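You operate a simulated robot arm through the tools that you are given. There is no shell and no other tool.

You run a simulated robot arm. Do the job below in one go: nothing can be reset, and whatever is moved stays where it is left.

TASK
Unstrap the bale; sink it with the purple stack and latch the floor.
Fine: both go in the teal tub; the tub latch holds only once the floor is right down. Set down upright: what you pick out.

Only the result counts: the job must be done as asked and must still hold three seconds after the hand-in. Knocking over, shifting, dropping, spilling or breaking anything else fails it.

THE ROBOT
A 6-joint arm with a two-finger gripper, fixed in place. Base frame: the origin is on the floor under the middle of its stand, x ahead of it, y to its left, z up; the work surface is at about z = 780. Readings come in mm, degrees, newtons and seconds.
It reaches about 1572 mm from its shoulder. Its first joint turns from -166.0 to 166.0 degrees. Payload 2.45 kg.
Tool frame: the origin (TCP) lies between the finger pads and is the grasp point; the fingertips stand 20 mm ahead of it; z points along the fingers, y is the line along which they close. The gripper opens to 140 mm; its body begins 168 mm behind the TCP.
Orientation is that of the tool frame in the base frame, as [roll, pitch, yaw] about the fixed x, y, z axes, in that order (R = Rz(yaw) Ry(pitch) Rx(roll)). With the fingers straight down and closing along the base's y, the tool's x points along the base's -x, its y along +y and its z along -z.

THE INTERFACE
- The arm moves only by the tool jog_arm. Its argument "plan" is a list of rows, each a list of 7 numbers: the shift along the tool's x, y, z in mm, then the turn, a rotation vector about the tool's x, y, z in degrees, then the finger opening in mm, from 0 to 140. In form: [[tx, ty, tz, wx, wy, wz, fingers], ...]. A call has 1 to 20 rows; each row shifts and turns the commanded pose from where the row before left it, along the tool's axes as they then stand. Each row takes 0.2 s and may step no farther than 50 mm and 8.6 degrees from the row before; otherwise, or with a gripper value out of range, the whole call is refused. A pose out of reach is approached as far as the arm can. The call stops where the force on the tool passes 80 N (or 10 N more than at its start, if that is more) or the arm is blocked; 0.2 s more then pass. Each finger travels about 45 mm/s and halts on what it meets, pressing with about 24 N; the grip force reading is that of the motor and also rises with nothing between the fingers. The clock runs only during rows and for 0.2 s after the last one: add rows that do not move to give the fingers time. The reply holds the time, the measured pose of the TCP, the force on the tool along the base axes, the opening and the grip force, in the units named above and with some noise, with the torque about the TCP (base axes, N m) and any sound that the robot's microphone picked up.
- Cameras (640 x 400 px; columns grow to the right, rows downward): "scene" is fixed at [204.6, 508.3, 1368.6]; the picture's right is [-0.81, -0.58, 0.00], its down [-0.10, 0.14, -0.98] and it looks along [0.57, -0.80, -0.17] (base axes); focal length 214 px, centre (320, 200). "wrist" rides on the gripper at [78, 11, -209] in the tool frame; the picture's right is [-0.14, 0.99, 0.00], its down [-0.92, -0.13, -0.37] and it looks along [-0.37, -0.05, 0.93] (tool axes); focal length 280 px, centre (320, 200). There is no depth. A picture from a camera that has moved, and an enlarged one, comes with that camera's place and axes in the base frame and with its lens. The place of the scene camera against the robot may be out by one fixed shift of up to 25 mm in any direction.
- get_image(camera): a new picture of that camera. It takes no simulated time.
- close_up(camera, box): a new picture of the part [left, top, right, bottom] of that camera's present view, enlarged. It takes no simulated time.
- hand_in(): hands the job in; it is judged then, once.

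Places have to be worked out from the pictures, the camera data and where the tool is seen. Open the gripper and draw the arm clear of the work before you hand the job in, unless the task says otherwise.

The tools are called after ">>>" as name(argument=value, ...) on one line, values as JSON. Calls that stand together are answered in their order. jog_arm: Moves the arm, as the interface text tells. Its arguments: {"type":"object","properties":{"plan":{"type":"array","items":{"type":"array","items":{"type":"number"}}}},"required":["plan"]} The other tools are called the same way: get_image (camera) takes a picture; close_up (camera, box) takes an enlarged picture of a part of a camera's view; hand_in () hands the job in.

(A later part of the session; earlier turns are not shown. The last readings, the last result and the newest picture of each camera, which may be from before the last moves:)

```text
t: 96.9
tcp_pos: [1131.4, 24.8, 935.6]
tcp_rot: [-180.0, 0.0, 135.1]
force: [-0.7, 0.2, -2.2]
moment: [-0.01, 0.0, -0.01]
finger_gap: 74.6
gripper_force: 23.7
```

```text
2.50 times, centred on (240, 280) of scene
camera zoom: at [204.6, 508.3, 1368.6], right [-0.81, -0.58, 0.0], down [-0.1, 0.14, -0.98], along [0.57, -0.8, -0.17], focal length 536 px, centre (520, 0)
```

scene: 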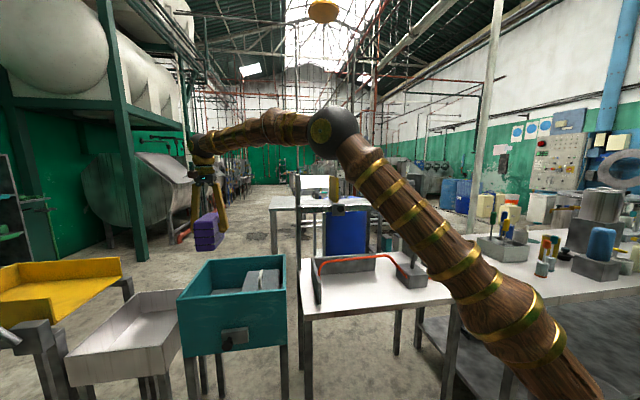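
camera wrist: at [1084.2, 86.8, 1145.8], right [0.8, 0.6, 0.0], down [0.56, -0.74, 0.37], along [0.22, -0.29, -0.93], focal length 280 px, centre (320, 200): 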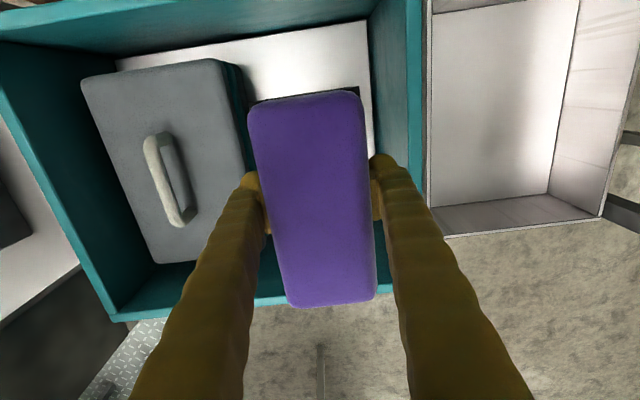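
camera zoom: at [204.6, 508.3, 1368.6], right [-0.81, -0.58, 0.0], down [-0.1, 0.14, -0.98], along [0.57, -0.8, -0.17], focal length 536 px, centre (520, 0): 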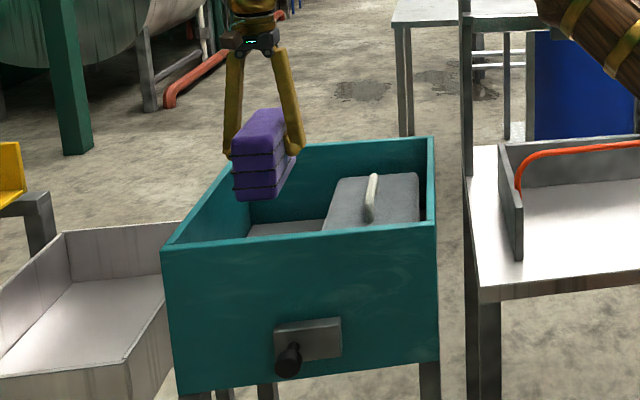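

Clearances look fine on both sides. I lower 100 mm more into the tub.

>>> jog_arm(plan=[[0, 0, 15, 0, 0, 0, 50], [0, 0, 20, 0, 0, 0, 50], [0, 0, 20, 0, 0, 0, 50], [0, 0, 20, 0, 0, 0, 50], [0, 0, 15, 0, 0, 0, 50], [0, 0, 10, 0, 0, 0, 50], [0, 0, 0, 0, 0, 0, 50]])

>>> get_image(camera="wrist")

>>> close_up(camera="scene", box=[160, 200, 320, 360])

```text
t: 98.5
tcp_pos: [1134.1, 24.2, 837.4]
tcp_rot: [-179.9, 0.0, 135.1]
force: [0.9, -0.4, -3.2]
moment: [0.01, -0.03, 0.01]
finger_gap: 75.2
gripper_force: 24.0
```

```text
taken
camera wrist: at [1085.1, 87.2, 1047.5], right [0.8, 0.6, 0.0], down [0.56, -0.74, 0.37], along [0.22, -0.29, -0.93], focal length 280 px, centre (320, 200)
```

wrist: 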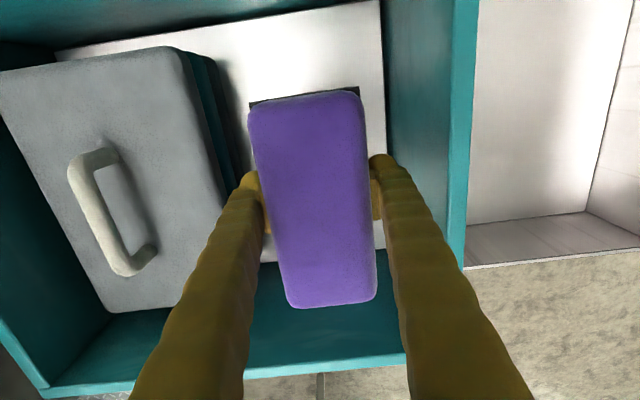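

```text
2.50 times, centred on (240, 280) of scene
camera zoom: at [204.6, 508.3, 1368.6], right [-0.81, -0.58, 0.0], down [-0.1, 0.14, -0.98], along [0.57, -0.8, -0.17], focal length 536 px, centre (520, 0)
```

zoom: 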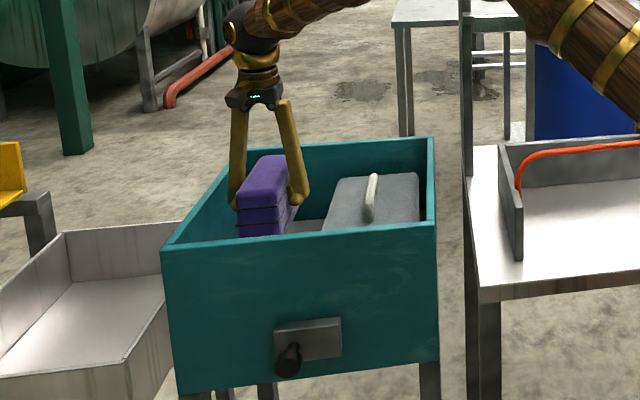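

Still clear. I lower in 10 mm steps toward the floor (expected contact near TCP z≈765), watching the load.

>>> jog_arm(plan=[[0, 0, 10, 0, 0, 0, 50], [0, 0, 10, 0, 0, 0, 50], [0, 0, 10, 0, 0, 0, 50], [0, 0, 10, 0, 0, 0, 50], [0, 0, 10, 0, 0, 0, 50], [0, 0, 0, 0, 0, 0, 50]])

>>> get_image(camera="wrist")

>>> close_up(camera="scene", box=[160, 200, 320, 360])

```text
t: 99.9
tcp_pos: [1133.0, 24.7, 788.1]
tcp_rot: [179.9, -0.1, 135.1]
force: [-0.5, 0.3, -2.6]
moment: [0.0, 0.02, 0.0]
finger_gap: 74.5
gripper_force: 24.2
```

```text
taken
camera wrist: at [1084.4, 87.0, 997.1], right [0.8, 0.6, 0.0], down [0.56, -0.74, 0.37], along [0.22, -0.29, -0.93], focal length 280 px, centre (320, 200)
```

wrist: 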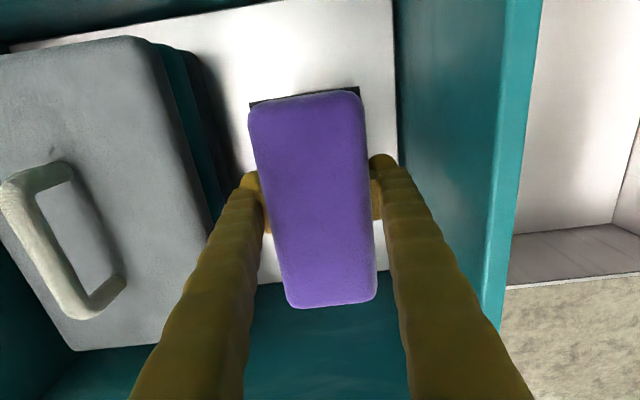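

```text
2.50 times, centred on (240, 280) of scene
camera zoom: at [204.6, 508.3, 1368.6], right [-0.81, -0.58, 0.0], down [-0.1, 0.14, -0.98], along [0.57, -0.8, -0.17], focal length 536 px, centre (520, 0)
```

zoom: 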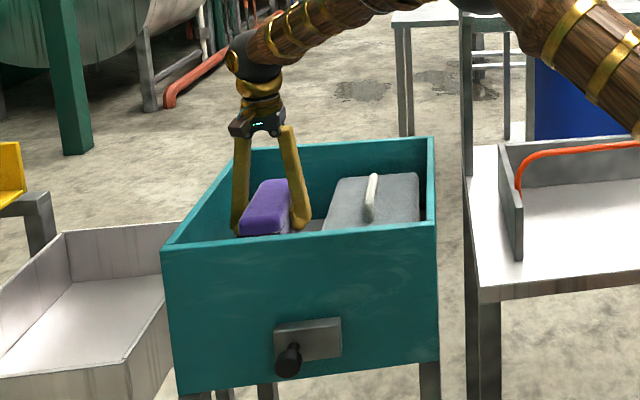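

Bottom is at about 721; the load is unchanged. I lower 25 mm more in 5 mm steps.

>>> jog_arm(plan=[[0, 0, 6, 0, 0, 0, 50], [0, 0, 6, 0, 0, 0, 50], [0, 0, 5, 0, 0, 0, 50], [0, 0, 4, 0, 0, 0, 50], [0, 0, 4, 0, 0, 0, 50], [0, 0, 0, 0, 0, 0, 50]])

>>> close_up(camera="scene", box=[160, 200, 320, 360])

```text
t: 101.3
tcp_pos: [1133.6, 25.1, 762.6]
tcp_rot: [180.0, -0.1, 135.1]
force: [0.2, 0.3, -2.5]
moment: [-0.02, 0.02, -0.01]
finger_gap: 74.8
gripper_force: 23.9
```

```text
2.50 times, centred on (240, 280) of scene
camera zoom: at [204.6, 508.3, 1368.6], right [-0.81, -0.58, 0.0], down [-0.1, 0.14, -0.98], along [0.57, -0.8, -0.17], focal length 536 px, centre (520, 0)
```

zoom: 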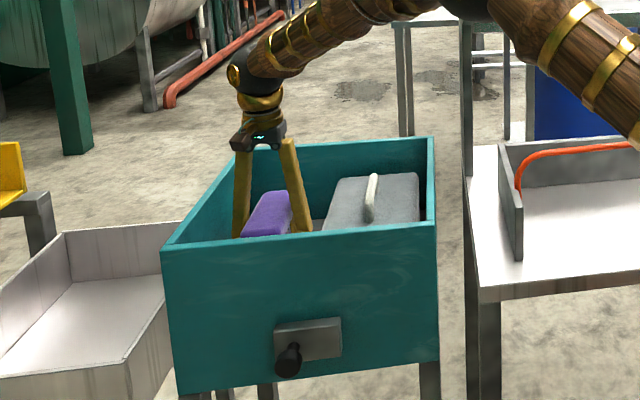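

No contact yet. I keep lowering in 4 mm steps.

>>> jog_arm(plan=[[0, 0, 4, 0, 0, 0, 50], [0, 0, 4, 0, 0, 0, 50], [0, 0, 4, 0, 0, 0, 50], [0, 0, 0, 0, 0, 0, 50]])

>>> get_image(camera="wrist")

```text
t: 102.3
tcp_pos: [1131.4, 24.1, 751.9]
tcp_rot: [180.0, 0.0, 135.0]
force: [-2.0, 0.8, 1.5]
moment: [-0.09, 0.14, -0.04]
finger_gap: 74.7
gripper_force: 23.7
```

```text
taken
camera wrist: at [1084.7, 87.1, 960.7], right [0.8, 0.6, 0.0], down [0.56, -0.74, 0.37], along [0.22, -0.29, -0.93], focal length 280 px, centre (320, 200)
```

wrist: 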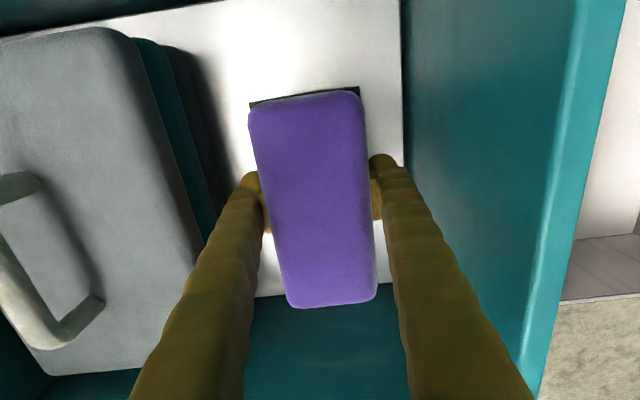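

Contact: the reading turned to +1.5 N, so the floor now carries the stack. I wait a moment to see how the floor settles.

>>> jog_arm(plan=[[0, 0, 0, 0, 0, 0, 50], [0, 0, 0, 0, 0, 0, 50], [0, 0, 0, 0, 0, 0, 50], [0, 0, 0, 0, 0, 0, 50], [0, 0, 0, 0, 0, 0, 50]])

>>> close_up(camera="scene", box=[160, 200, 320, 360])

```text
t: 103.5
tcp_pos: [1132.4, 24.3, 750.8]
tcp_rot: [-179.9, 0.0, 135.1]
force: [0.6, 3.2, 3.0]
moment: [-0.04, -0.01, -0.03]
finger_gap: 74.7
gripper_force: 24.5
```

```text
2.50 times, centred on (240, 280) of scene
camera zoom: at [204.6, 508.3, 1368.6], right [-0.81, -0.58, 0.0], down [-0.1, 0.14, -0.98], along [0.57, -0.8, -0.17], focal length 536 px, centre (520, 0)
```

zoom: 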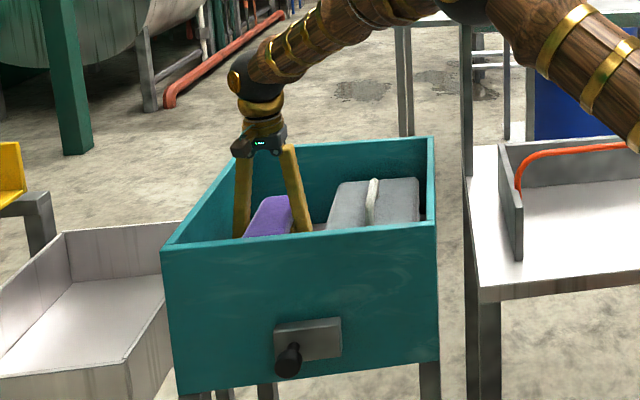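

The floor has sunk ~10 mm further and I'm pressing 3 N beyond the stack's weight. I release the stack by opening to 90 mm and withdraw straight up.

>>> jog_arm(plan=[[0, 0, 0, 0, 0, 0, 80], [0, 0, 0, 0, 0, 0, 90], [0, 0, 0, 0, 0, 0, 90], [0, 0, 0, 0, 0, 0, 90], [0, 0, -10, 0, 0, 0, 90], [0, 0, -20, 0, 0, 0, 90], [0, 0, -30, 0, 0, 0, 90], [0, 0, -40, 0, 0, 0, 90], [0, 0, -45, 0, 0, 0, 90], [0, 0, -45, 0, 0, 0, 90], [0, 0, -45, 0, 0, 0, 90], [0, 0, -45, 0, 0, 0, 90]])

>>> get_image(camera="wrist")

>>> close_up(camera="scene", box=[160, 220, 320, 360])

```text
t: 106.1
tcp_pos: [1129.8, 26.6, 1029.2]
tcp_rot: [-179.8, 0.0, 135.1]
force: [0.8, 1.4, -0.7]
moment: [0.0, 0.05, -0.01]
finger_gap: 89.8
gripper_force: 0.1
```

```text
taken
camera wrist: at [1081.7, 88.5, 1239.8], right [0.8, 0.6, 0.0], down [0.56, -0.74, 0.37], along [0.22, -0.29, -0.93], focal length 280 px, centre (320, 200)
```

wrist: 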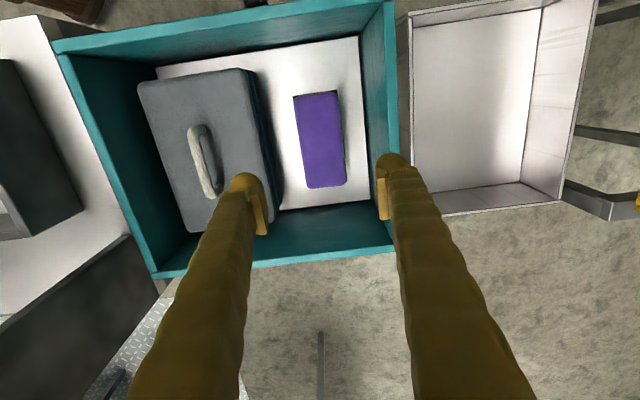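

```text
2.86 times, centred on (240, 290) of scene
camera zoom: at [204.6, 508.3, 1368.6], right [-0.81, -0.58, 0.0], down [-0.1, 0.14, -0.98], along [0.57, -0.8, -0.17], focal length 613 px, centre (549, -57)
```

zoom: 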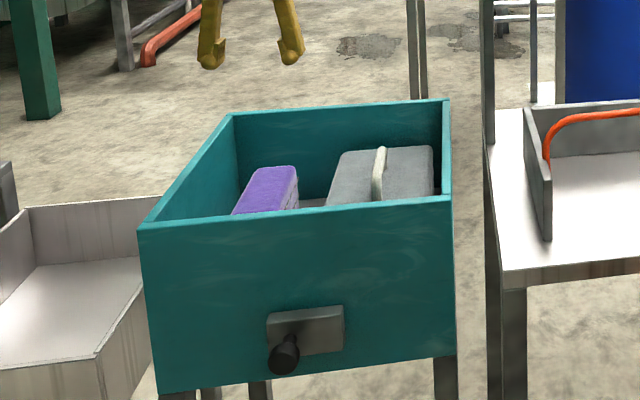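

Both are standing upright in the tub and clear of the fingers. I check whether the floor is still creeping down by waiting a little and comparing enlarged views.

>>> close_up(camera="scene", box=[190, 250, 290, 320])

>>> jog_arm(plan=[[0, 0, -20, 0, 0, 0, 90], [0, 0, 0, 0, 0, 0, 90], [0, 0, 0, 0, 0, 0, 90], [0, 0, 0, 0, 0, 0, 90], [0, 0, 0, 0, 0, 0, 90], [0, 0, 0, 0, 0, 0, 90]])

>>> close_up(camera="scene", box=[190, 250, 290, 320])

>>> close_up(camera="wrist", box=[40, 0, 420, 270])

```text
5.71 times, centred on (240, 285) of scene
camera zoom: at [204.6, 508.3, 1368.6], right [-0.81, -0.58, 0.0], down [-0.1, 0.14, -0.98], along [0.57, -0.8, -0.17], focal length 1226 px, centre (777, -286)
```

zoom: 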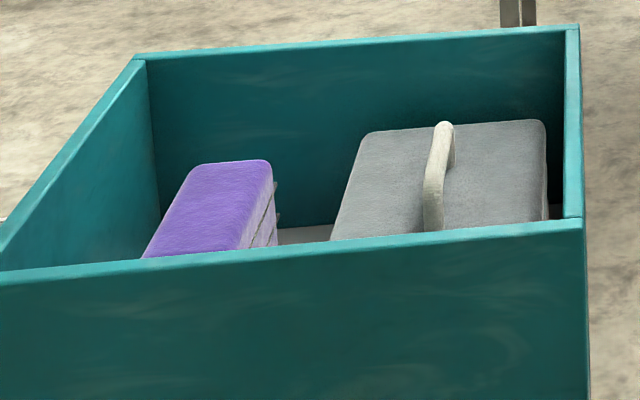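

```text
t: 107.5
tcp_pos: [1129.9, 27.2, 1050.6]
tcp_rot: [-180.0, 0.0, 135.0]
force: [-0.2, 0.1, 0.0]
moment: [0.01, -0.02, 0.0]
finger_gap: 89.9
gripper_force: 0.1
```

```text
5.71 times, centred on (240, 285) of scene
camera zoom: at [204.6, 508.3, 1368.6], right [-0.81, -0.58, 0.0], down [-0.1, 0.14, -0.98], along [0.57, -0.8, -0.17], focal length 1226 px, centre (777, -286)
```

zoom: 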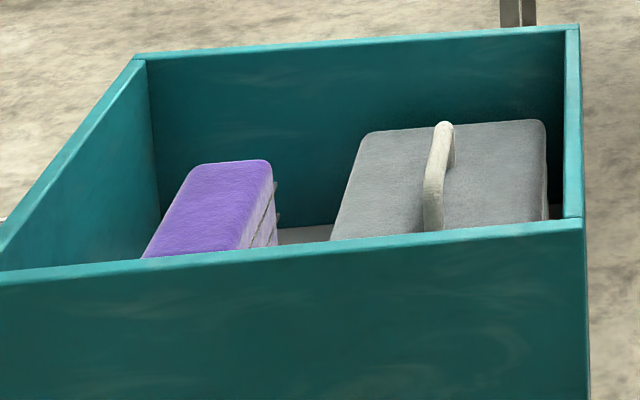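

```text
1.48 times, centred on (230, 135) of wrist
camera zoom: at [1081.9, 89.0, 1260.0], right [0.8, 0.6, 0.0], down [0.56, -0.74, 0.37], along [0.22, -0.29, -0.93], focal length 415 px, centre (453, 296)
```

zoom: 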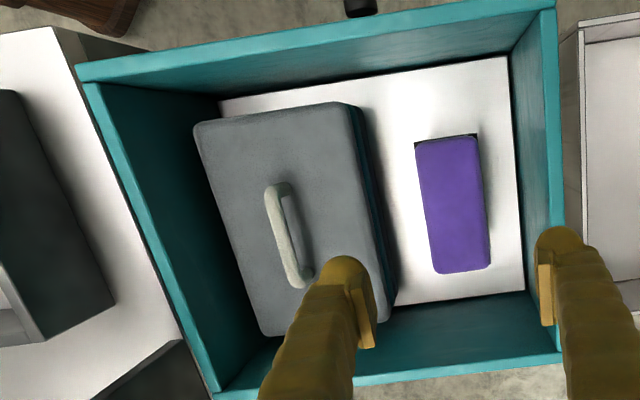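

The floor has settled (≈183 mm below the rim) and everything stands still. I now go round to the front of the tub to look closely at the latch knob (≈u 492, v −264, z 673), pitching the tool 45° to face it.

>>> jog_arm(plan=[[38.8, -9.1, 0, 0, 0, 0, 90], [38.8, -9.1, 0, 0, 0, 0, 90], [38.8, -9.1, 0, 0, 0, 0, 90], [38.8, -9.1, 0, 0, 0, 0, 90], [38.8, -9.1, 0, 0, 0, 0, 90], [38.8, -9.1, 0, 0, 0, 0, 90], [38.8, -9.1, 0, 0, 0, 0, 90], [38.8, -9.1, 0, 0, 0, 0, 90], [0, 0, 0, 0, -7.5, 0, 90], [0, 0, 0, 0, -7.5, 0, 90], [0, 0, 0, 0, -7.5, 0, 90], [0, 0, 0, 0, -7.5, 0, 90], [0, 0, 0, 0, -7.5, 0, 90], [0, 0, 0, 0, -7.5, 0, 90]])

>>> get_image(camera="wrist")

>>> get_image(camera="scene")

```text
t: 110.5
tcp_pos: [861.9, 192.3, 1051.8]
tcp_rot: [180.0, 45.1, 135.1]
force: [0.5, 0.2, 0.9]
moment: [0.02, 0.01, -0.01]
finger_gap: 90.2
gripper_force: 0.1
```

```text
taken
camera wrist: at [725.1, 343.1, 1143.4], right [0.77, 0.63, 0.1], down [0.18, -0.36, 0.91], along [0.61, -0.68, -0.4], focal length 280 px, centre (320, 200)
```

wrist: 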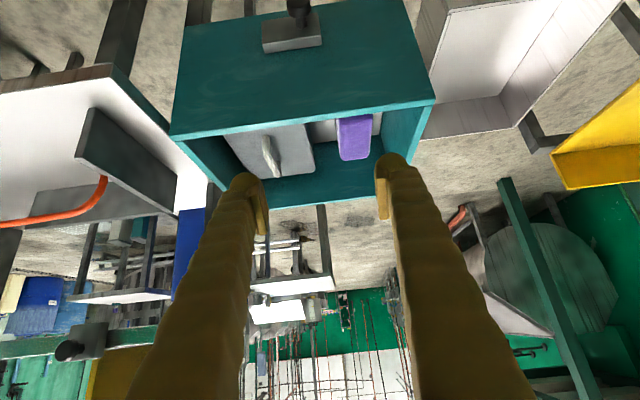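

```text
taken
```

scene: 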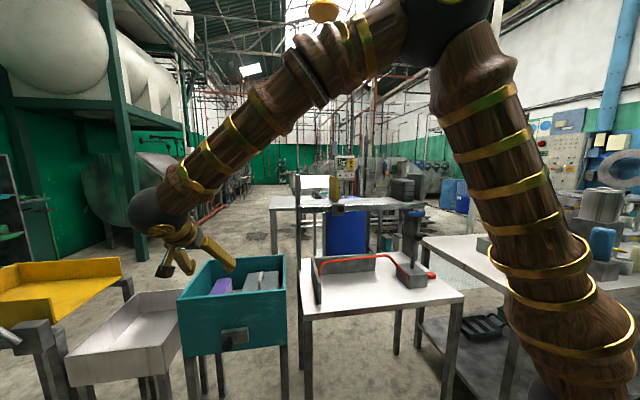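

The latch plate and knob are in view at the top. I descend 300 mm in front of the tub for a closer, more level view.

>>> jog_arm(plan=[[30.4, 0, 30.4, 0, 0, 0, 90], [30.4, 0, 30.4, 0, 0, 0, 90], [30.4, 0, 30.4, 0, 0, 0, 90], [30.4, 0, 30.4, 0, 0, 0, 90], [30.4, 0, 30.4, 0, 0, 0, 90], [30.4, 0, 30.4, 0, 0, 0, 90], [30.4, 0, 30.4, 0, 0, 0, 90], [0, 0, 0, 0, 0, 0, 90]])

>>> get_image(camera="wrist")

>>> get_image(camera="scene")

```text
t: 112.3
tcp_pos: [859.6, 194.8, 746.2]
tcp_rot: [180.0, 45.1, 135.1]
force: [0.5, 0.0, 1.0]
moment: [0.01, 0.0, 0.02]
finger_gap: 89.9
gripper_force: 0.0
```

```text
taken
camera wrist: at [722.7, 344.8, 840.0], right [0.77, 0.63, 0.1], down [0.19, -0.37, 0.91], along [0.61, -0.68, -0.4], focal length 280 px, centre (320, 200)
```

wrist: 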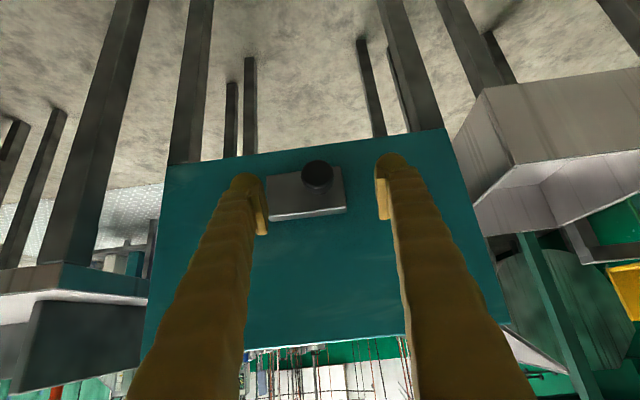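

```text
taken
```

scene: 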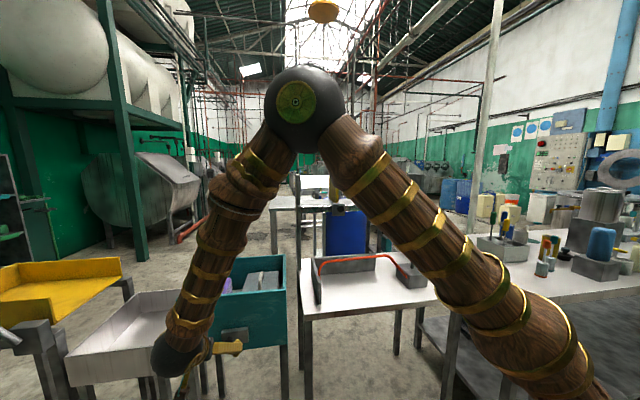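

>>> close_up(camera="wrist", box=[240, 130, 380, 240])

```text
3.64 times, centred on (310, 185) of wrist
camera zoom: at [722.7, 344.8, 840.0], right [0.77, 0.63, 0.1], down [0.19, -0.37, 0.91], along [0.61, -0.68, -0.4], focal length 1020 px, centre (356, 254)
```

zoom: 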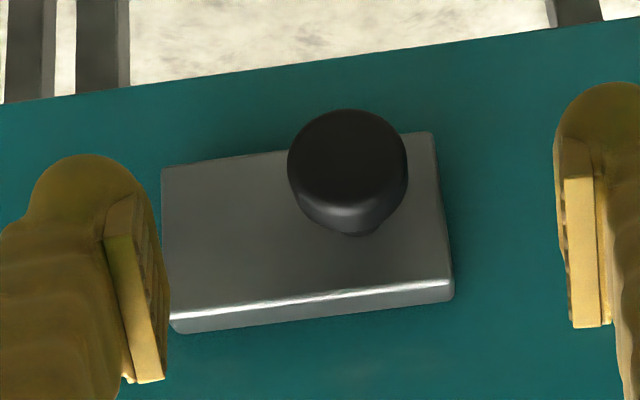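

The knob (Ø≈40 mm) sits at u≈488, z≈684, off-centre toward +u on a plate centred at u≈466, which suggests a bolt that slides toward −u. I bring the fingers forward as a fork, opening 64 mm, stopping short of the knob to check alignment.

>>> jog_arm(plan=[[-5.5, -1.5, 25, 0, 0, 0, 70], [-5.5, -1.5, 25, 0, 0, 0, 64], [-5.5, -1.5, 20, 0, 0, 0, 64], [0, 0, 0, 0, 0, 0, 64]])

>>> get_image(camera="wrist")

>>> close_up(camera="wrist", box=[220, 110, 420, 260])

```text
t: 113.3
tcp_pos: [900.7, 146.7, 711.4]
tcp_rot: [180.0, 45.0, 135.1]
force: [0.5, -0.3, -0.3]
moment: [-0.02, 0.0, 0.02]
finger_gap: 63.8
gripper_force: 0.0
```

```text
taken
camera wrist: at [764.7, 297.3, 805.1], right [0.77, 0.63, 0.1], down [0.19, -0.37, 0.91], along [0.61, -0.68, -0.4], focal length 280 px, centre (320, 200)
```

wrist: 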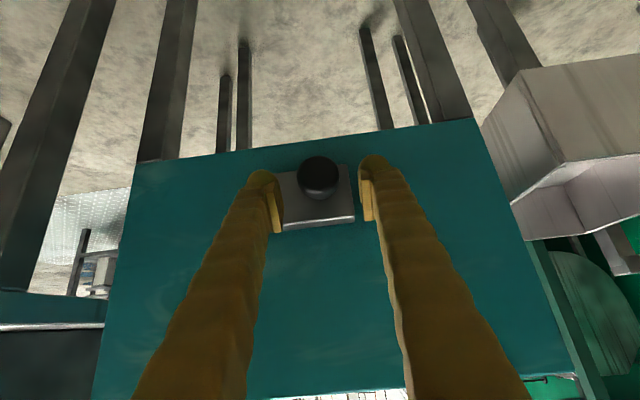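

```text
2.67 times, centred on (320, 185) of wrist
camera zoom: at [764.7, 297.3, 805.1], right [0.77, 0.63, 0.1], down [0.19, -0.37, 0.91], along [0.61, -0.68, -0.4], focal length 748 px, centre (320, 240)
```

zoom: 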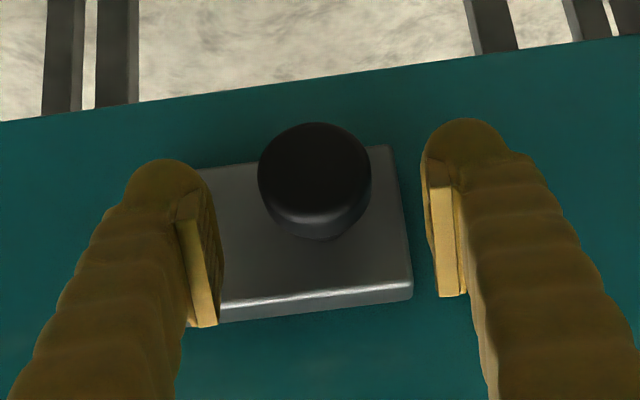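

The knob is centred in the fork. I advance the last 38 mm so the pads sit beside the knob head.

>>> jog_arm(plan=[[-0.9, -0.7, 13, 0, 0, 0, 64], [-0.9, -0.7, 13, 0, 0, 0, 64], [-0.9, -0.6, 12, 0, 0, 0, 64], [0, 0, 0, 0, 0, 0, 64]])

>>> close_up(camera="wrist", box=[220, 110, 420, 260])

>>> close_up(camera="scene", box=[140, 260, 320, 400])

```text
t: 114.3
tcp_pos: [920.3, 127.1, 686.6]
tcp_rot: [179.9, 45.1, 135.0]
force: [-16.3, 18.8, 19.0]
moment: [-0.94, 0.25, -1.07]
finger_gap: 65.4
gripper_force: 1.2
```

```text
2.67 times, centred on (320, 185) of wrist
camera zoom: at [783.6, 276.7, 780.3], right [0.77, 0.63, 0.1], down [0.19, -0.37, 0.91], along [0.61, -0.68, -0.4], focal length 748 px, centre (320, 240)
```

zoom: 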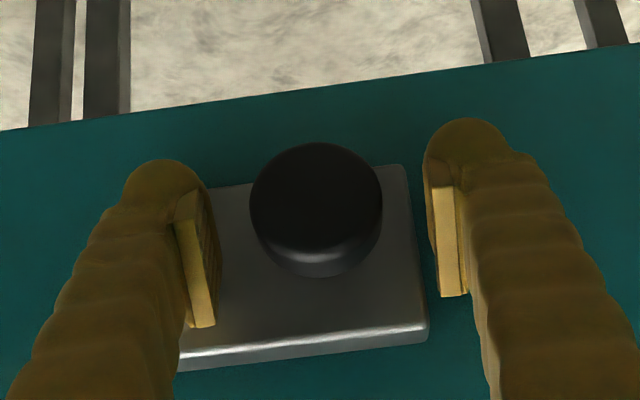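

```text
2.86 times, centred on (230, 330) of scene
camera zoom: at [204.6, 508.3, 1368.6], right [-0.81, -0.58, 0.0], down [-0.1, 0.14, -0.98], along [0.57, -0.8, -0.17], focal length 613 px, centre (577, -171)
```

zoom: 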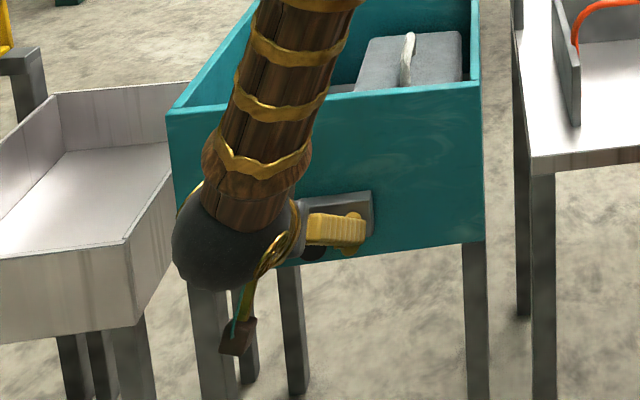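

The fingertips are pressing on the latch plate (≈30 N); I back off 8 mm along the tool axis at once.

>>> jog_arm(plan=[[0, 0, -8, 0, 0, 0, 64], [0, 0, 0, 0, 0, 0, 64]])

>>> close_up(camera="wrist", box=[220, 110, 420, 260])

```text
t: 114.9
tcp_pos: [916.9, 128.8, 692.6]
tcp_rot: [-180.0, 45.0, 135.1]
force: [0.0, 1.1, 0.1]
moment: [0.01, 0.02, 0.01]
finger_gap: 64.0
gripper_force: 0.1
```

```text
2.67 times, centred on (320, 185) of wrist
camera zoom: at [780.1, 279.6, 785.2], right [0.77, 0.63, 0.1], down [0.19, -0.37, 0.91], along [0.61, -0.68, -0.4], focal length 748 px, centre (320, 240)
```

zoom: 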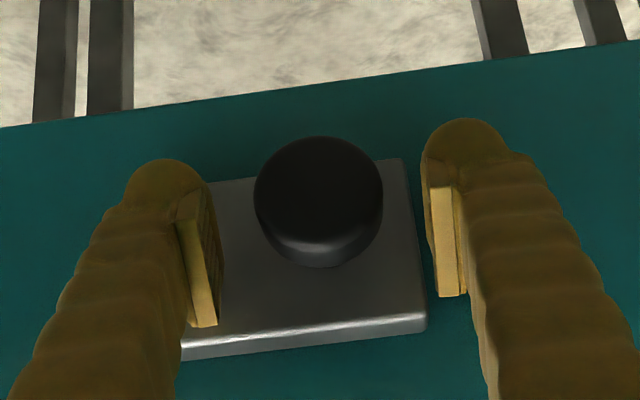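

Free again. With the fork around the knob I push it gently toward −u (tool −y) in small steps to see whether it slides.

>>> jog_arm(plan=[[0, -4, 0, 0, 0, 0, 64], [0, -4, 0, 0, 0, 0, 64], [0, -4, 0, 0, 0, 0, 64], [0, -4, 0, 0, 0, 0, 64], [0, 0, 0, 0, 0, 0, 64]])

>>> close_up(camera="wrist", box=[220, 110, 420, 260])

```text
t: 116.1
tcp_pos: [905.6, 117.6, 691.4]
tcp_rot: [179.9, 45.0, 135.1]
force: [1.2, 2.3, -0.5]
moment: [0.02, 0.01, 0.04]
finger_gap: 65.9
gripper_force: 1.7
```

```text
2.67 times, centred on (320, 185) of wrist
camera zoom: at [769.0, 268.1, 785.5], right [0.77, 0.63, 0.1], down [0.19, -0.37, 0.91], along [0.61, -0.68, -0.4], focal length 748 px, centre (320, 240)
```

zoom: 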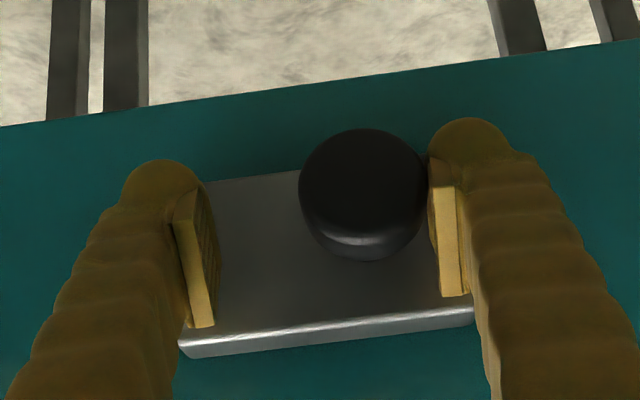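

The pad now touches the knob (≈2.5 N). I push another 8 mm to see if it slides or resists.

>>> jog_arm(plan=[[0, -4, 0, 0, 0, 0, 64], [0, -4, 0, 0, 0, 0, 64], [0, 0, 0, 0, 0, 0, 64]])

>>> close_up(camera="wrist", box=[220, 110, 420, 260])

```text
t: 116.9
tcp_pos: [900.4, 110.6, 691.5]
tcp_rot: [-179.7, 45.0, 135.2]
force: [-0.2, 0.8, 0.3]
moment: [0.01, 0.03, 0.01]
finger_gap: 64.4
gripper_force: 0.2
```

```text
2.67 times, centred on (320, 185) of wrist
camera zoom: at [763.2, 262.0, 785.2], right [0.77, 0.63, 0.1], down [0.19, -0.37, 0.91], along [0.61, -0.68, -0.4], focal length 748 px, centre (320, 240)
```

zoom: 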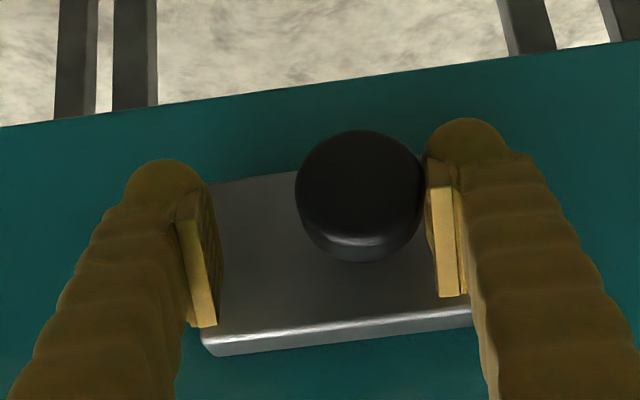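

The knob slides toward −u with almost no resistance. I continue pushing another 16 mm in small steps.

>>> jog_arm(plan=[[0, -4, 0, 0, 0, 0, 64], [0, -4, 0, 0, 0, 0, 64], [0, -4, 0, 0, 0, 0, 64], [0, -4, 0, 0, 0, 0, 64], [0, 0, 0, 0, 0, 0, 64]])

>>> get_image(camera="wrist")

>>> close_up(camera="wrist", box=[220, 110, 420, 260])

```text
t: 118.1
tcp_pos: [889.2, 99.4, 692.0]
tcp_rot: [-180.0, 44.9, 135.1]
force: [-0.2, 0.6, 0.0]
moment: [0.0, 0.02, -0.01]
finger_gap: 64.1
gripper_force: 0.0
```

```text
taken
camera wrist: at [752.0, 250.2, 785.7], right [0.77, 0.63, 0.1], down [0.19, -0.37, 0.91], along [0.61, -0.68, -0.4], focal length 280 px, centre (320, 200)
```

wrist: 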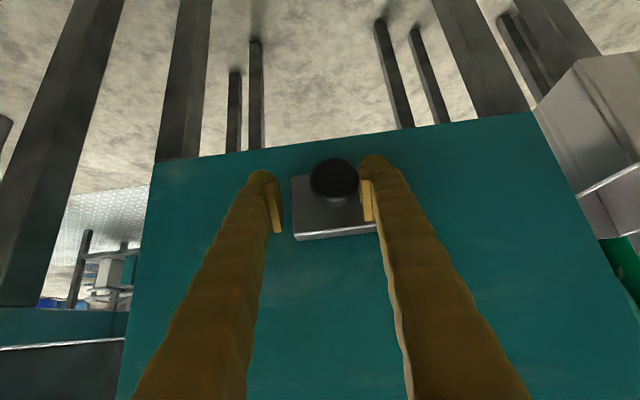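

```text
2.67 times, centred on (320, 185) of wrist
camera zoom: at [752.0, 250.2, 785.7], right [0.77, 0.63, 0.1], down [0.19, -0.37, 0.91], along [0.61, -0.68, -0.4], focal length 748 px, centre (320, 240)
```

zoom: 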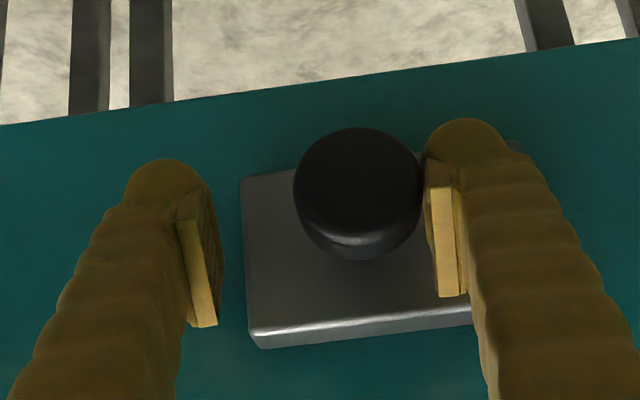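

The knob is now at u≈458, past the plate's centre, still moving freely. I push on toward the −u end, 16 mm more, watching for the stop.

>>> jog_arm(plan=[[0, -4, 0, 0, 0, 0, 64], [0, -4, 0, 0, 0, 0, 64], [0, -4, 0, 0, 0, 0, 64], [0, 0, 0, 0, 0, 0, 64]])

>>> close_up(camera="wrist", box=[220, 110, 420, 260])

```text
t: 119.1
tcp_pos: [880.0, 91.2, 693.6]
tcp_rot: [179.9, 44.9, 135.2]
force: [1.1, 0.3, 1.2]
moment: [0.0, -0.01, -0.04]
finger_gap: 65.3
gripper_force: 0.9
```

```text
2.67 times, centred on (320, 185) of wrist
camera zoom: at [743.1, 241.5, 786.2], right [0.77, 0.63, 0.1], down [0.19, -0.37, 0.91], along [0.61, -0.68, -0.4], focal length 748 px, centre (320, 240)
```

zoom: 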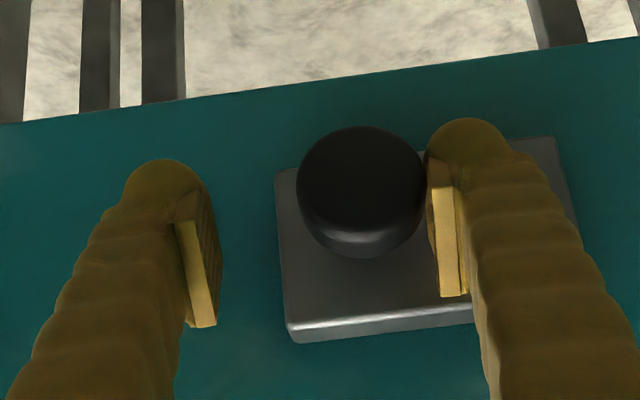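

The knob has reached near the −u end and resistance is just appearing. I push 5 mm more for the end stop or a click.

>>> jog_arm(plan=[[0, -3, 0, 0, 0, 0, 64], [0, -2, 0, 0, 0, 0, 64], [0, 0, 0, 0, 0, 0, 64]])

>>> close_up(camera="wrist", box=[220, 110, 420, 260])

```text
t: 119.9
tcp_pos: [876.2, 87.5, 691.3]
tcp_rot: [-180.0, 45.0, 135.0]
force: [9.3, 8.3, 6.2]
moment: [0.21, -0.17, -0.18]
finger_gap: 72.2
gripper_force: 6.4
```

```text
2.67 times, centred on (320, 185) of wrist
camera zoom: at [739.8, 238.7, 785.7], right [0.77, 0.63, 0.1], down [0.19, -0.37, 0.91], along [0.61, -0.68, -0.4], focal length 748 px, centre (320, 240)
```

zoom: 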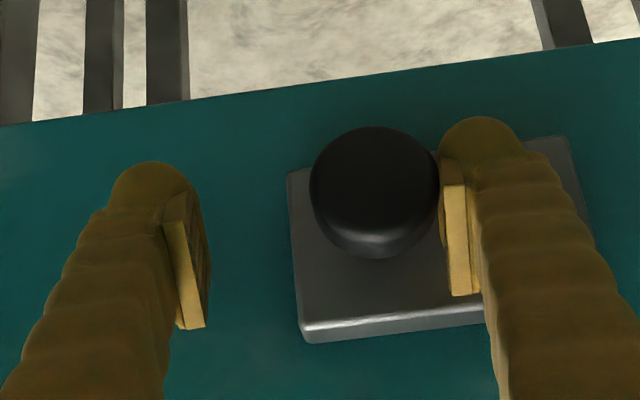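

The knob is at its end stop (12 N). I move the fork back so nothing touches the knob and see whether it holds there.

>>> jog_arm(plan=[[0, 5, 0, 0, 0, 0, 64], [0, 5, 0, 0, 0, 0, 64], [0, 5, 0, 0, 0, 0, 64], [0, 0, 0, 0, 0, 0, 64], [0, 0, 0, 0, 0, 0, 64]])

>>> close_up(camera="wrist", box=[220, 110, 420, 260])

```text
t: 121.1
tcp_pos: [887.2, 97.4, 691.5]
tcp_rot: [-180.0, 45.1, 135.1]
force: [-0.7, -0.1, -0.2]
moment: [-0.01, -0.04, -0.01]
finger_gap: 63.8
gripper_force: 0.0
```

```text
2.67 times, centred on (320, 185) of wrist
camera zoom: at [750.2, 248.4, 784.9], right [0.77, 0.63, 0.1], down [0.19, -0.37, 0.91], along [0.61, -0.68, -0.4], focal length 748 px, centre (320, 240)
```

zoom: 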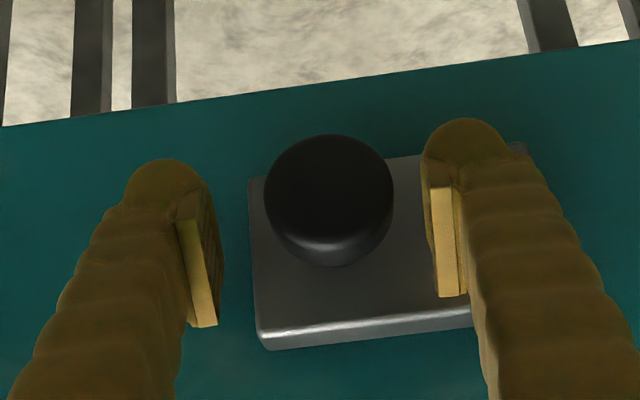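

The knob stays put, but no click was heard, so I am not sure the floor was fully down when it slid. I slide the knob back to its open end first, so I can press-test the floor without the bolt interfering.

>>> jog_arm(plan=[[0, 5, 0, 0, 0, 0, 64], [0, 5, 0, 0, 0, 0, 64], [0, 5, 0, 0, 0, 0, 64], [0, 5, 0, 0, 0, 0, 64], [0, 5, 0, 0, 0, 0, 64], [0, 5, 0, 0, 0, 0, 64], [0, 5, 0, 0, 0, 0, 64], [0, 5, 0, 0, 0, 0, 64], [0, 5, 0, 0, 0, 0, 64], [0, 5, 0, 0, 0, 0, 64], [0, 0, 0, 0, 0, 0, 64]])

>>> close_up(camera="wrist", box=[220, 110, 420, 260])

```text
t: 123.5
tcp_pos: [923.1, 133.1, 693.7]
tcp_rot: [-180.0, 45.0, 135.2]
force: [0.2, 0.3, 0.4]
moment: [0.03, 0.01, 0.02]
finger_gap: 64.1
gripper_force: 0.0
```

```text
2.67 times, centred on (320, 185) of wrist
camera zoom: at [786.3, 283.7, 785.7], right [0.77, 0.63, 0.1], down [0.19, -0.37, 0.91], along [0.61, -0.68, -0.4], focal length 748 px, centre (320, 240)
```

zoom: 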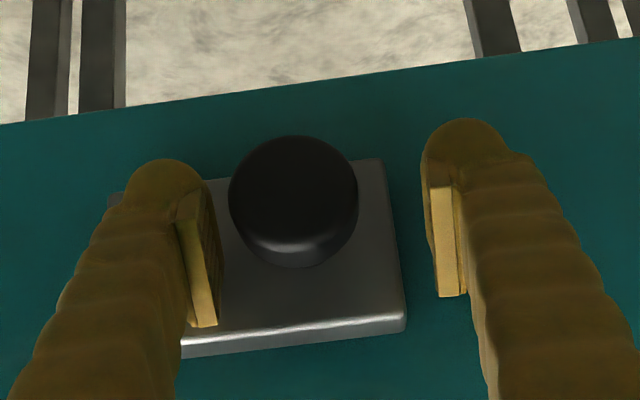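

The knob is back at its open end. I withdraw, rise, and straighten the tool to go above the purple stack for a press test.

>>> jog_arm(plan=[[0, 3, 0, 0, 0, 0, 64], [0, -3, -20, 0, 0, 0, 64], [0, 0, -40, 0, 0, 0, 64], [0, 0, -40, 0, 0, 0, 64], [-30.4, 0, -30.4, 0, 0, 0, 64], [-30.4, 0, -30.4, 0, 0, 0, 30], [-30.4, 0, -30.4, 0, 0, 0, 0], [-30.4, 0, -30.4, 0, 0, 0, 0], [-30.4, 0, -30.4, 0, 0, 0, 0], [-30.4, 0, -30.4, 0, 0, 0, 0], [-30.4, 0, -30.4, 0, 0, 0, 0], [0, 0, 0, 0, 7.5, 0, 0], [0, 0, 0, 0, 7.5, 0, 0], [0, 0, 0, 0, 7.5, 0, 0], [0, 0, 0, 0, 7.5, 0, 0], [0, 0, 0, 0, 7.5, 0, 0], [0, 0, 0, 0, 7.5, 0, 0]])

>>> get_image(camera="wrist")

>>> close_up(camera="scene", box=[190, 250, 290, 320])

>>> close_up(camera="scene", box=[200, 310, 270, 360])

```text
t: 127.1
tcp_pos: [871.7, 184.8, 1064.3]
tcp_rot: [180.0, 0.1, 135.1]
force: [-0.4, -0.4, -0.1]
moment: [-0.06, -0.04, 0.0]
finger_gap: 0.1
gripper_force: 24.6
```

```text
taken
camera wrist: at [824.4, 246.6, 1274.2], right [0.8, 0.6, 0.0], down [0.56, -0.74, 0.37], along [0.22, -0.29, -0.93], focal length 280 px, centre (320, 200)
```

wrist: 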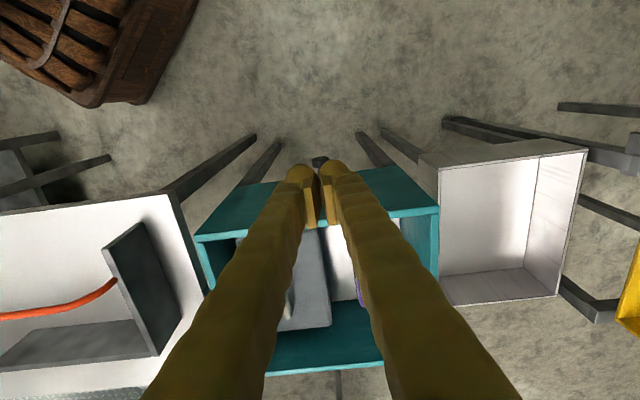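

```text
5.71 times, centred on (240, 285) of scene
camera zoom: at [204.6, 508.3, 1368.6], right [-0.81, -0.58, 0.0], down [-0.1, 0.14, -0.98], along [0.57, -0.8, -0.17], focal length 1226 px, centre (777, -286)
```

zoom: 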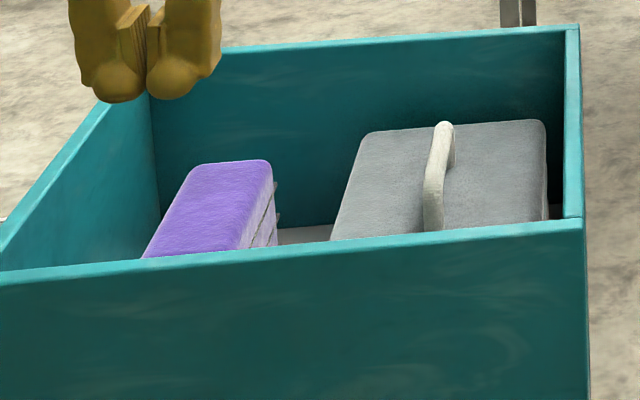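

```text
8.00 times, centred on (235, 335) of scene
camera zoom: at [204.6, 508.3, 1368.6], right [-0.81, -0.58, 0.0], down [-0.1, 0.14, -0.98], along [0.57, -0.8, -0.17], focal length 1716 px, centre (1000, -880)
```

zoom: 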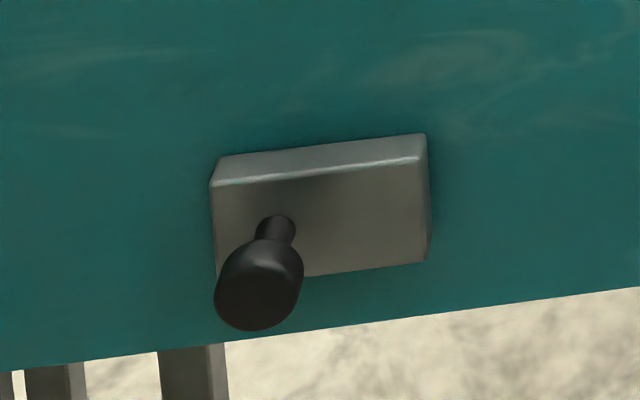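

The knob is exactly at its original open place and the floor level is unchanged. I move above the purple stack with closed fingers and come down to just above its top (≈789).

>>> jog_arm(plan=[[-37.1, 8.9, 0, 0, 0, 0, 0], [-37.1, 8.9, 0, 0, 0, 0, 0], [-37.1, 8.9, 0, 0, 0, 0, 0], [-37.1, 8.9, 0, 0, 0, 0, 0], [-37.1, 8.9, 0, 0, 0, 0, 0], [-37.1, 8.9, 0, 0, 0, 0, 0], [-37.1, 8.9, 0, 0, 0, 0, 0], [-37.1, 8.9, 0, 0, 0, 0, 0], [0, 0, 45, 0, 0, 0, 0], [0, 0, 45, 0, 0, 0, 0], [0, 0, 45, 0, 0, 0, 0], [0, 0, 45, 0, 0, 0, 0], [0, 0, 30, 0, 0, 0, 0], [0, 0, 0, 0, 0, 0, 0]])

>>> get_image(camera="wrist")

>>> close_up(camera="scene", box=[170, 220, 310, 320])

```text
t: 130.1
tcp_pos: [1130.7, 25.2, 851.6]
tcp_rot: [179.9, 0.0, 135.1]
force: [0.5, 0.3, -0.3]
moment: [-0.03, 0.0, 0.0]
finger_gap: 0.0
gripper_force: 24.4
```

```text
taken
camera wrist: at [1083.0, 87.9, 1062.4], right [0.8, 0.6, 0.0], down [0.56, -0.74, 0.37], along [0.22, -0.29, -0.93], focal length 280 px, centre (320, 200)
```

wrist: 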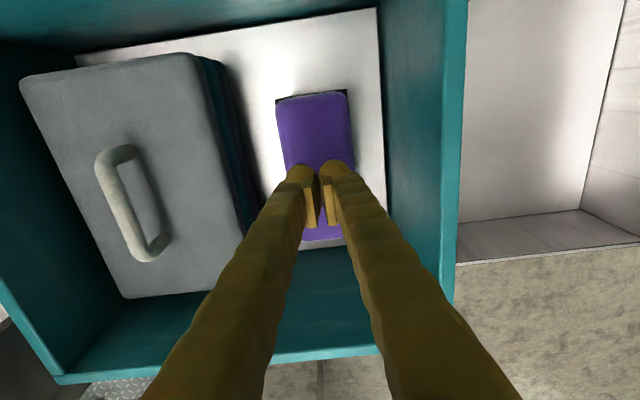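

```text
4.00 times, centred on (240, 270) of scene
camera zoom: at [204.6, 508.3, 1368.6], right [-0.81, -0.58, 0.0], down [-0.1, 0.14, -0.98], along [0.57, -0.8, -0.17], focal length 858 px, centre (640, -80)
```

zoom: 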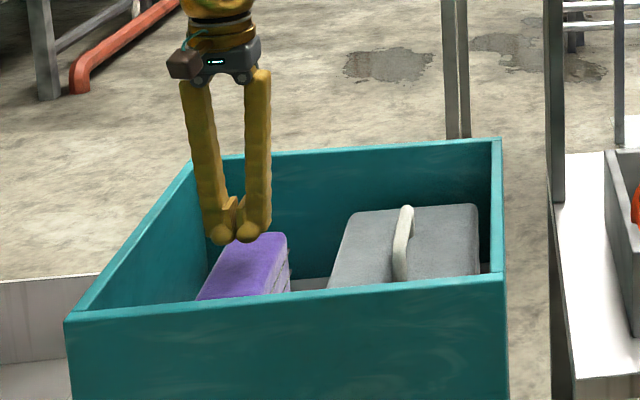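

The fingertips are over the stack's top. I lower to contact in small steps.

>>> jog_arm(plan=[[4, -4, 15, 0, 0, 0, 0], [0, 0, 12, 0, 0, 0, 0], [0, 0, 5, 0, 0, 0, 0], [0, 0, 4, 0, 0, 0, 0], [0, 0, 0, 0, 0, 0, 0]])

>>> close_up(camera="scene", box=[190, 250, 290, 320])

```text
t: 131.3
tcp_pos: [1126.6, 25.2, 819.1]
tcp_rot: [-180.0, 0.1, 135.1]
force: [-9.5, 2.6, 17.5]
moment: [0.04, 0.22, 0.01]
finger_gap: 5.9
gripper_force: 24.0
```

```text
5.71 times, centred on (240, 285) of scene
camera zoom: at [204.6, 508.3, 1368.6], right [-0.81, -0.58, 0.0], down [-0.1, 0.14, -0.98], along [0.57, -0.8, -0.17], focal length 1226 px, centre (777, -286)
```

zoom: 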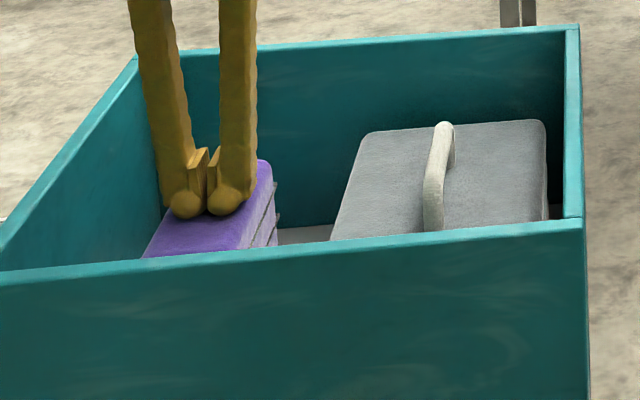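

Pressing with 17 N does not move the floor at all (bale and stack stay at the same level), so the floor is already at its bottom stop. I lift off the stack.

>>> jog_arm(plan=[[0, 0, -10, 0, 0, 0, 0], [0, 0, -40, 0, 0, 0, 0], [0, 0, -45, 0, 0, 0, 0], [0, 0, -45, 0, 0, 0, 0], [0, 0, -45, 0, 0, 0, 0], [0, 0, -45, 0, 0, 0, 30], [0, 0, 0, 0, 0, 0, 64]])

>>> get_image(camera="wrist")

>>> close_up(camera="scene", box=[190, 250, 290, 320])

```text
t: 132.9
tcp_pos: [1128.6, 25.1, 1047.6]
tcp_rot: [-179.9, 0.0, 135.1]
force: [-0.1, 0.1, 0.0]
moment: [0.02, 0.02, 0.02]
finger_gap: 50.3
gripper_force: 0.1
```

```text
taken
camera wrist: at [1081.0, 88.0, 1258.1], right [0.8, 0.6, 0.0], down [0.56, -0.74, 0.37], along [0.22, -0.29, -0.93], focal length 280 px, centre (320, 200)
```

wrist: 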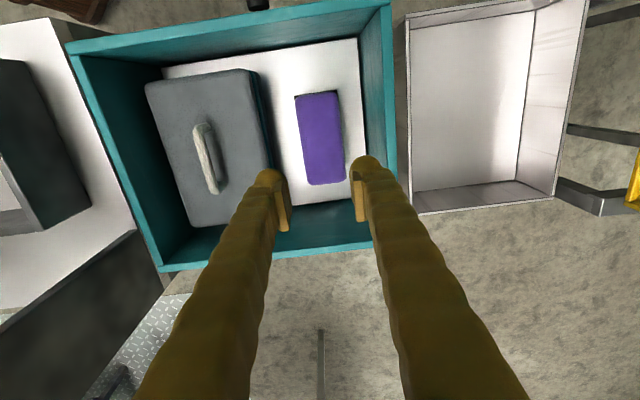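

```text
5.71 times, centred on (240, 285) of scene
camera zoom: at [204.6, 508.3, 1368.6], right [-0.81, -0.58, 0.0], down [-0.1, 0.14, -0.98], along [0.57, -0.8, -0.17], focal length 1226 px, centre (777, -286)
```

zoom: 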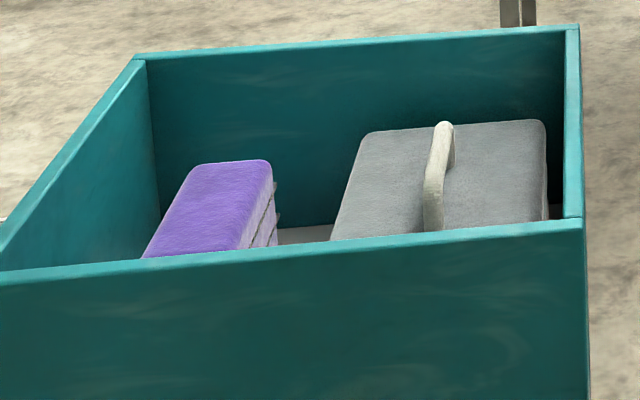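

Both remain upright and unmoved. I return to the latch along the same path as before to slide it home.

>>> jog_arm(plan=[[38.8, -9.1, 0, 0, 0, 0, 64], [38.8, -9.1, 0, 0, 0, 0, 64], [38.8, -9.1, 0, 0, 0, 0, 64], [38.8, -9.1, 0, 0, 0, 0, 64], [38.8, -9.1, 0, 0, 0, 0, 64], [38.8, -9.1, 0, 0, 0, 0, 64], [38.8, -9.1, 0, 0, 0, 0, 64], [38.8, -9.1, 0, 0, 0, 0, 64], [0, 0, 0, 0, -7.5, 0, 64], [0, 0, 0, 0, -7.5, 0, 64], [0, 0, 0, 0, -7.5, 0, 64], [0, 0, 0, 0, -7.5, 0, 64], [0, 0, 0, 0, -7.5, 0, 64], [0, 0, 0, 0, -7.5, 0, 64], [30.4, 0, 30.4, 0, 0, 0, 64], [30.4, 0, 30.4, 0, 0, 0, 64], [30.4, 0, 30.4, 0, 0, 0, 64], [30.4, 0, 30.4, 0, 0, 0, 64], [30.4, 0, 30.4, 0, 0, 0, 64], [0, 0, 0, 0, 0, 0, 64]])

>>> jog_arm(plan=[[30.4, 0, 30.4, 0, 0, 0, 64], [30.4, 0, 30.4, 0, 0, 0, 64], [0, 0, 0, 0, 0, 0, 64]])

>>> get_image(camera="wrist")

```text
t: 137.1
tcp_pos: [854.6, 193.7, 831.0]
tcp_rot: [180.0, 44.9, 135.1]
force: [-0.3, -0.1, 0.4]
moment: [-0.01, -0.03, -0.03]
finger_gap: 64.1
gripper_force: 0.1
```

```text
t: 137.9
tcp_pos: [854.2, 195.7, 744.1]
tcp_rot: [-180.0, 45.0, 135.1]
force: [-1.0, -0.5, 0.4]
moment: [0.0, 0.01, 0.02]
finger_gap: 64.3
gripper_force: 0.0
```

```text
taken
camera wrist: at [717.8, 345.6, 837.3], right [0.77, 0.63, 0.1], down [0.19, -0.37, 0.91], along [0.61, -0.68, -0.4], focal length 280 px, centre (320, 200)
```

wrist: 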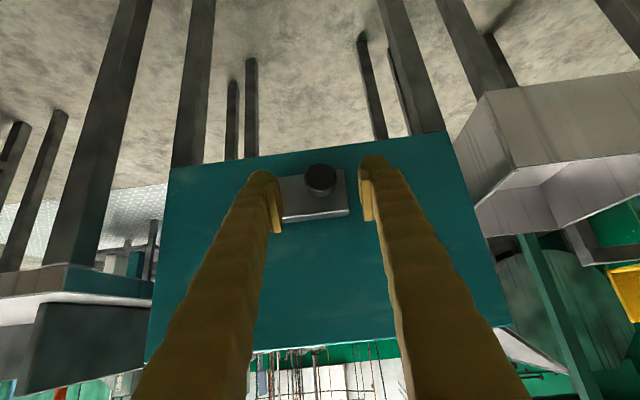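

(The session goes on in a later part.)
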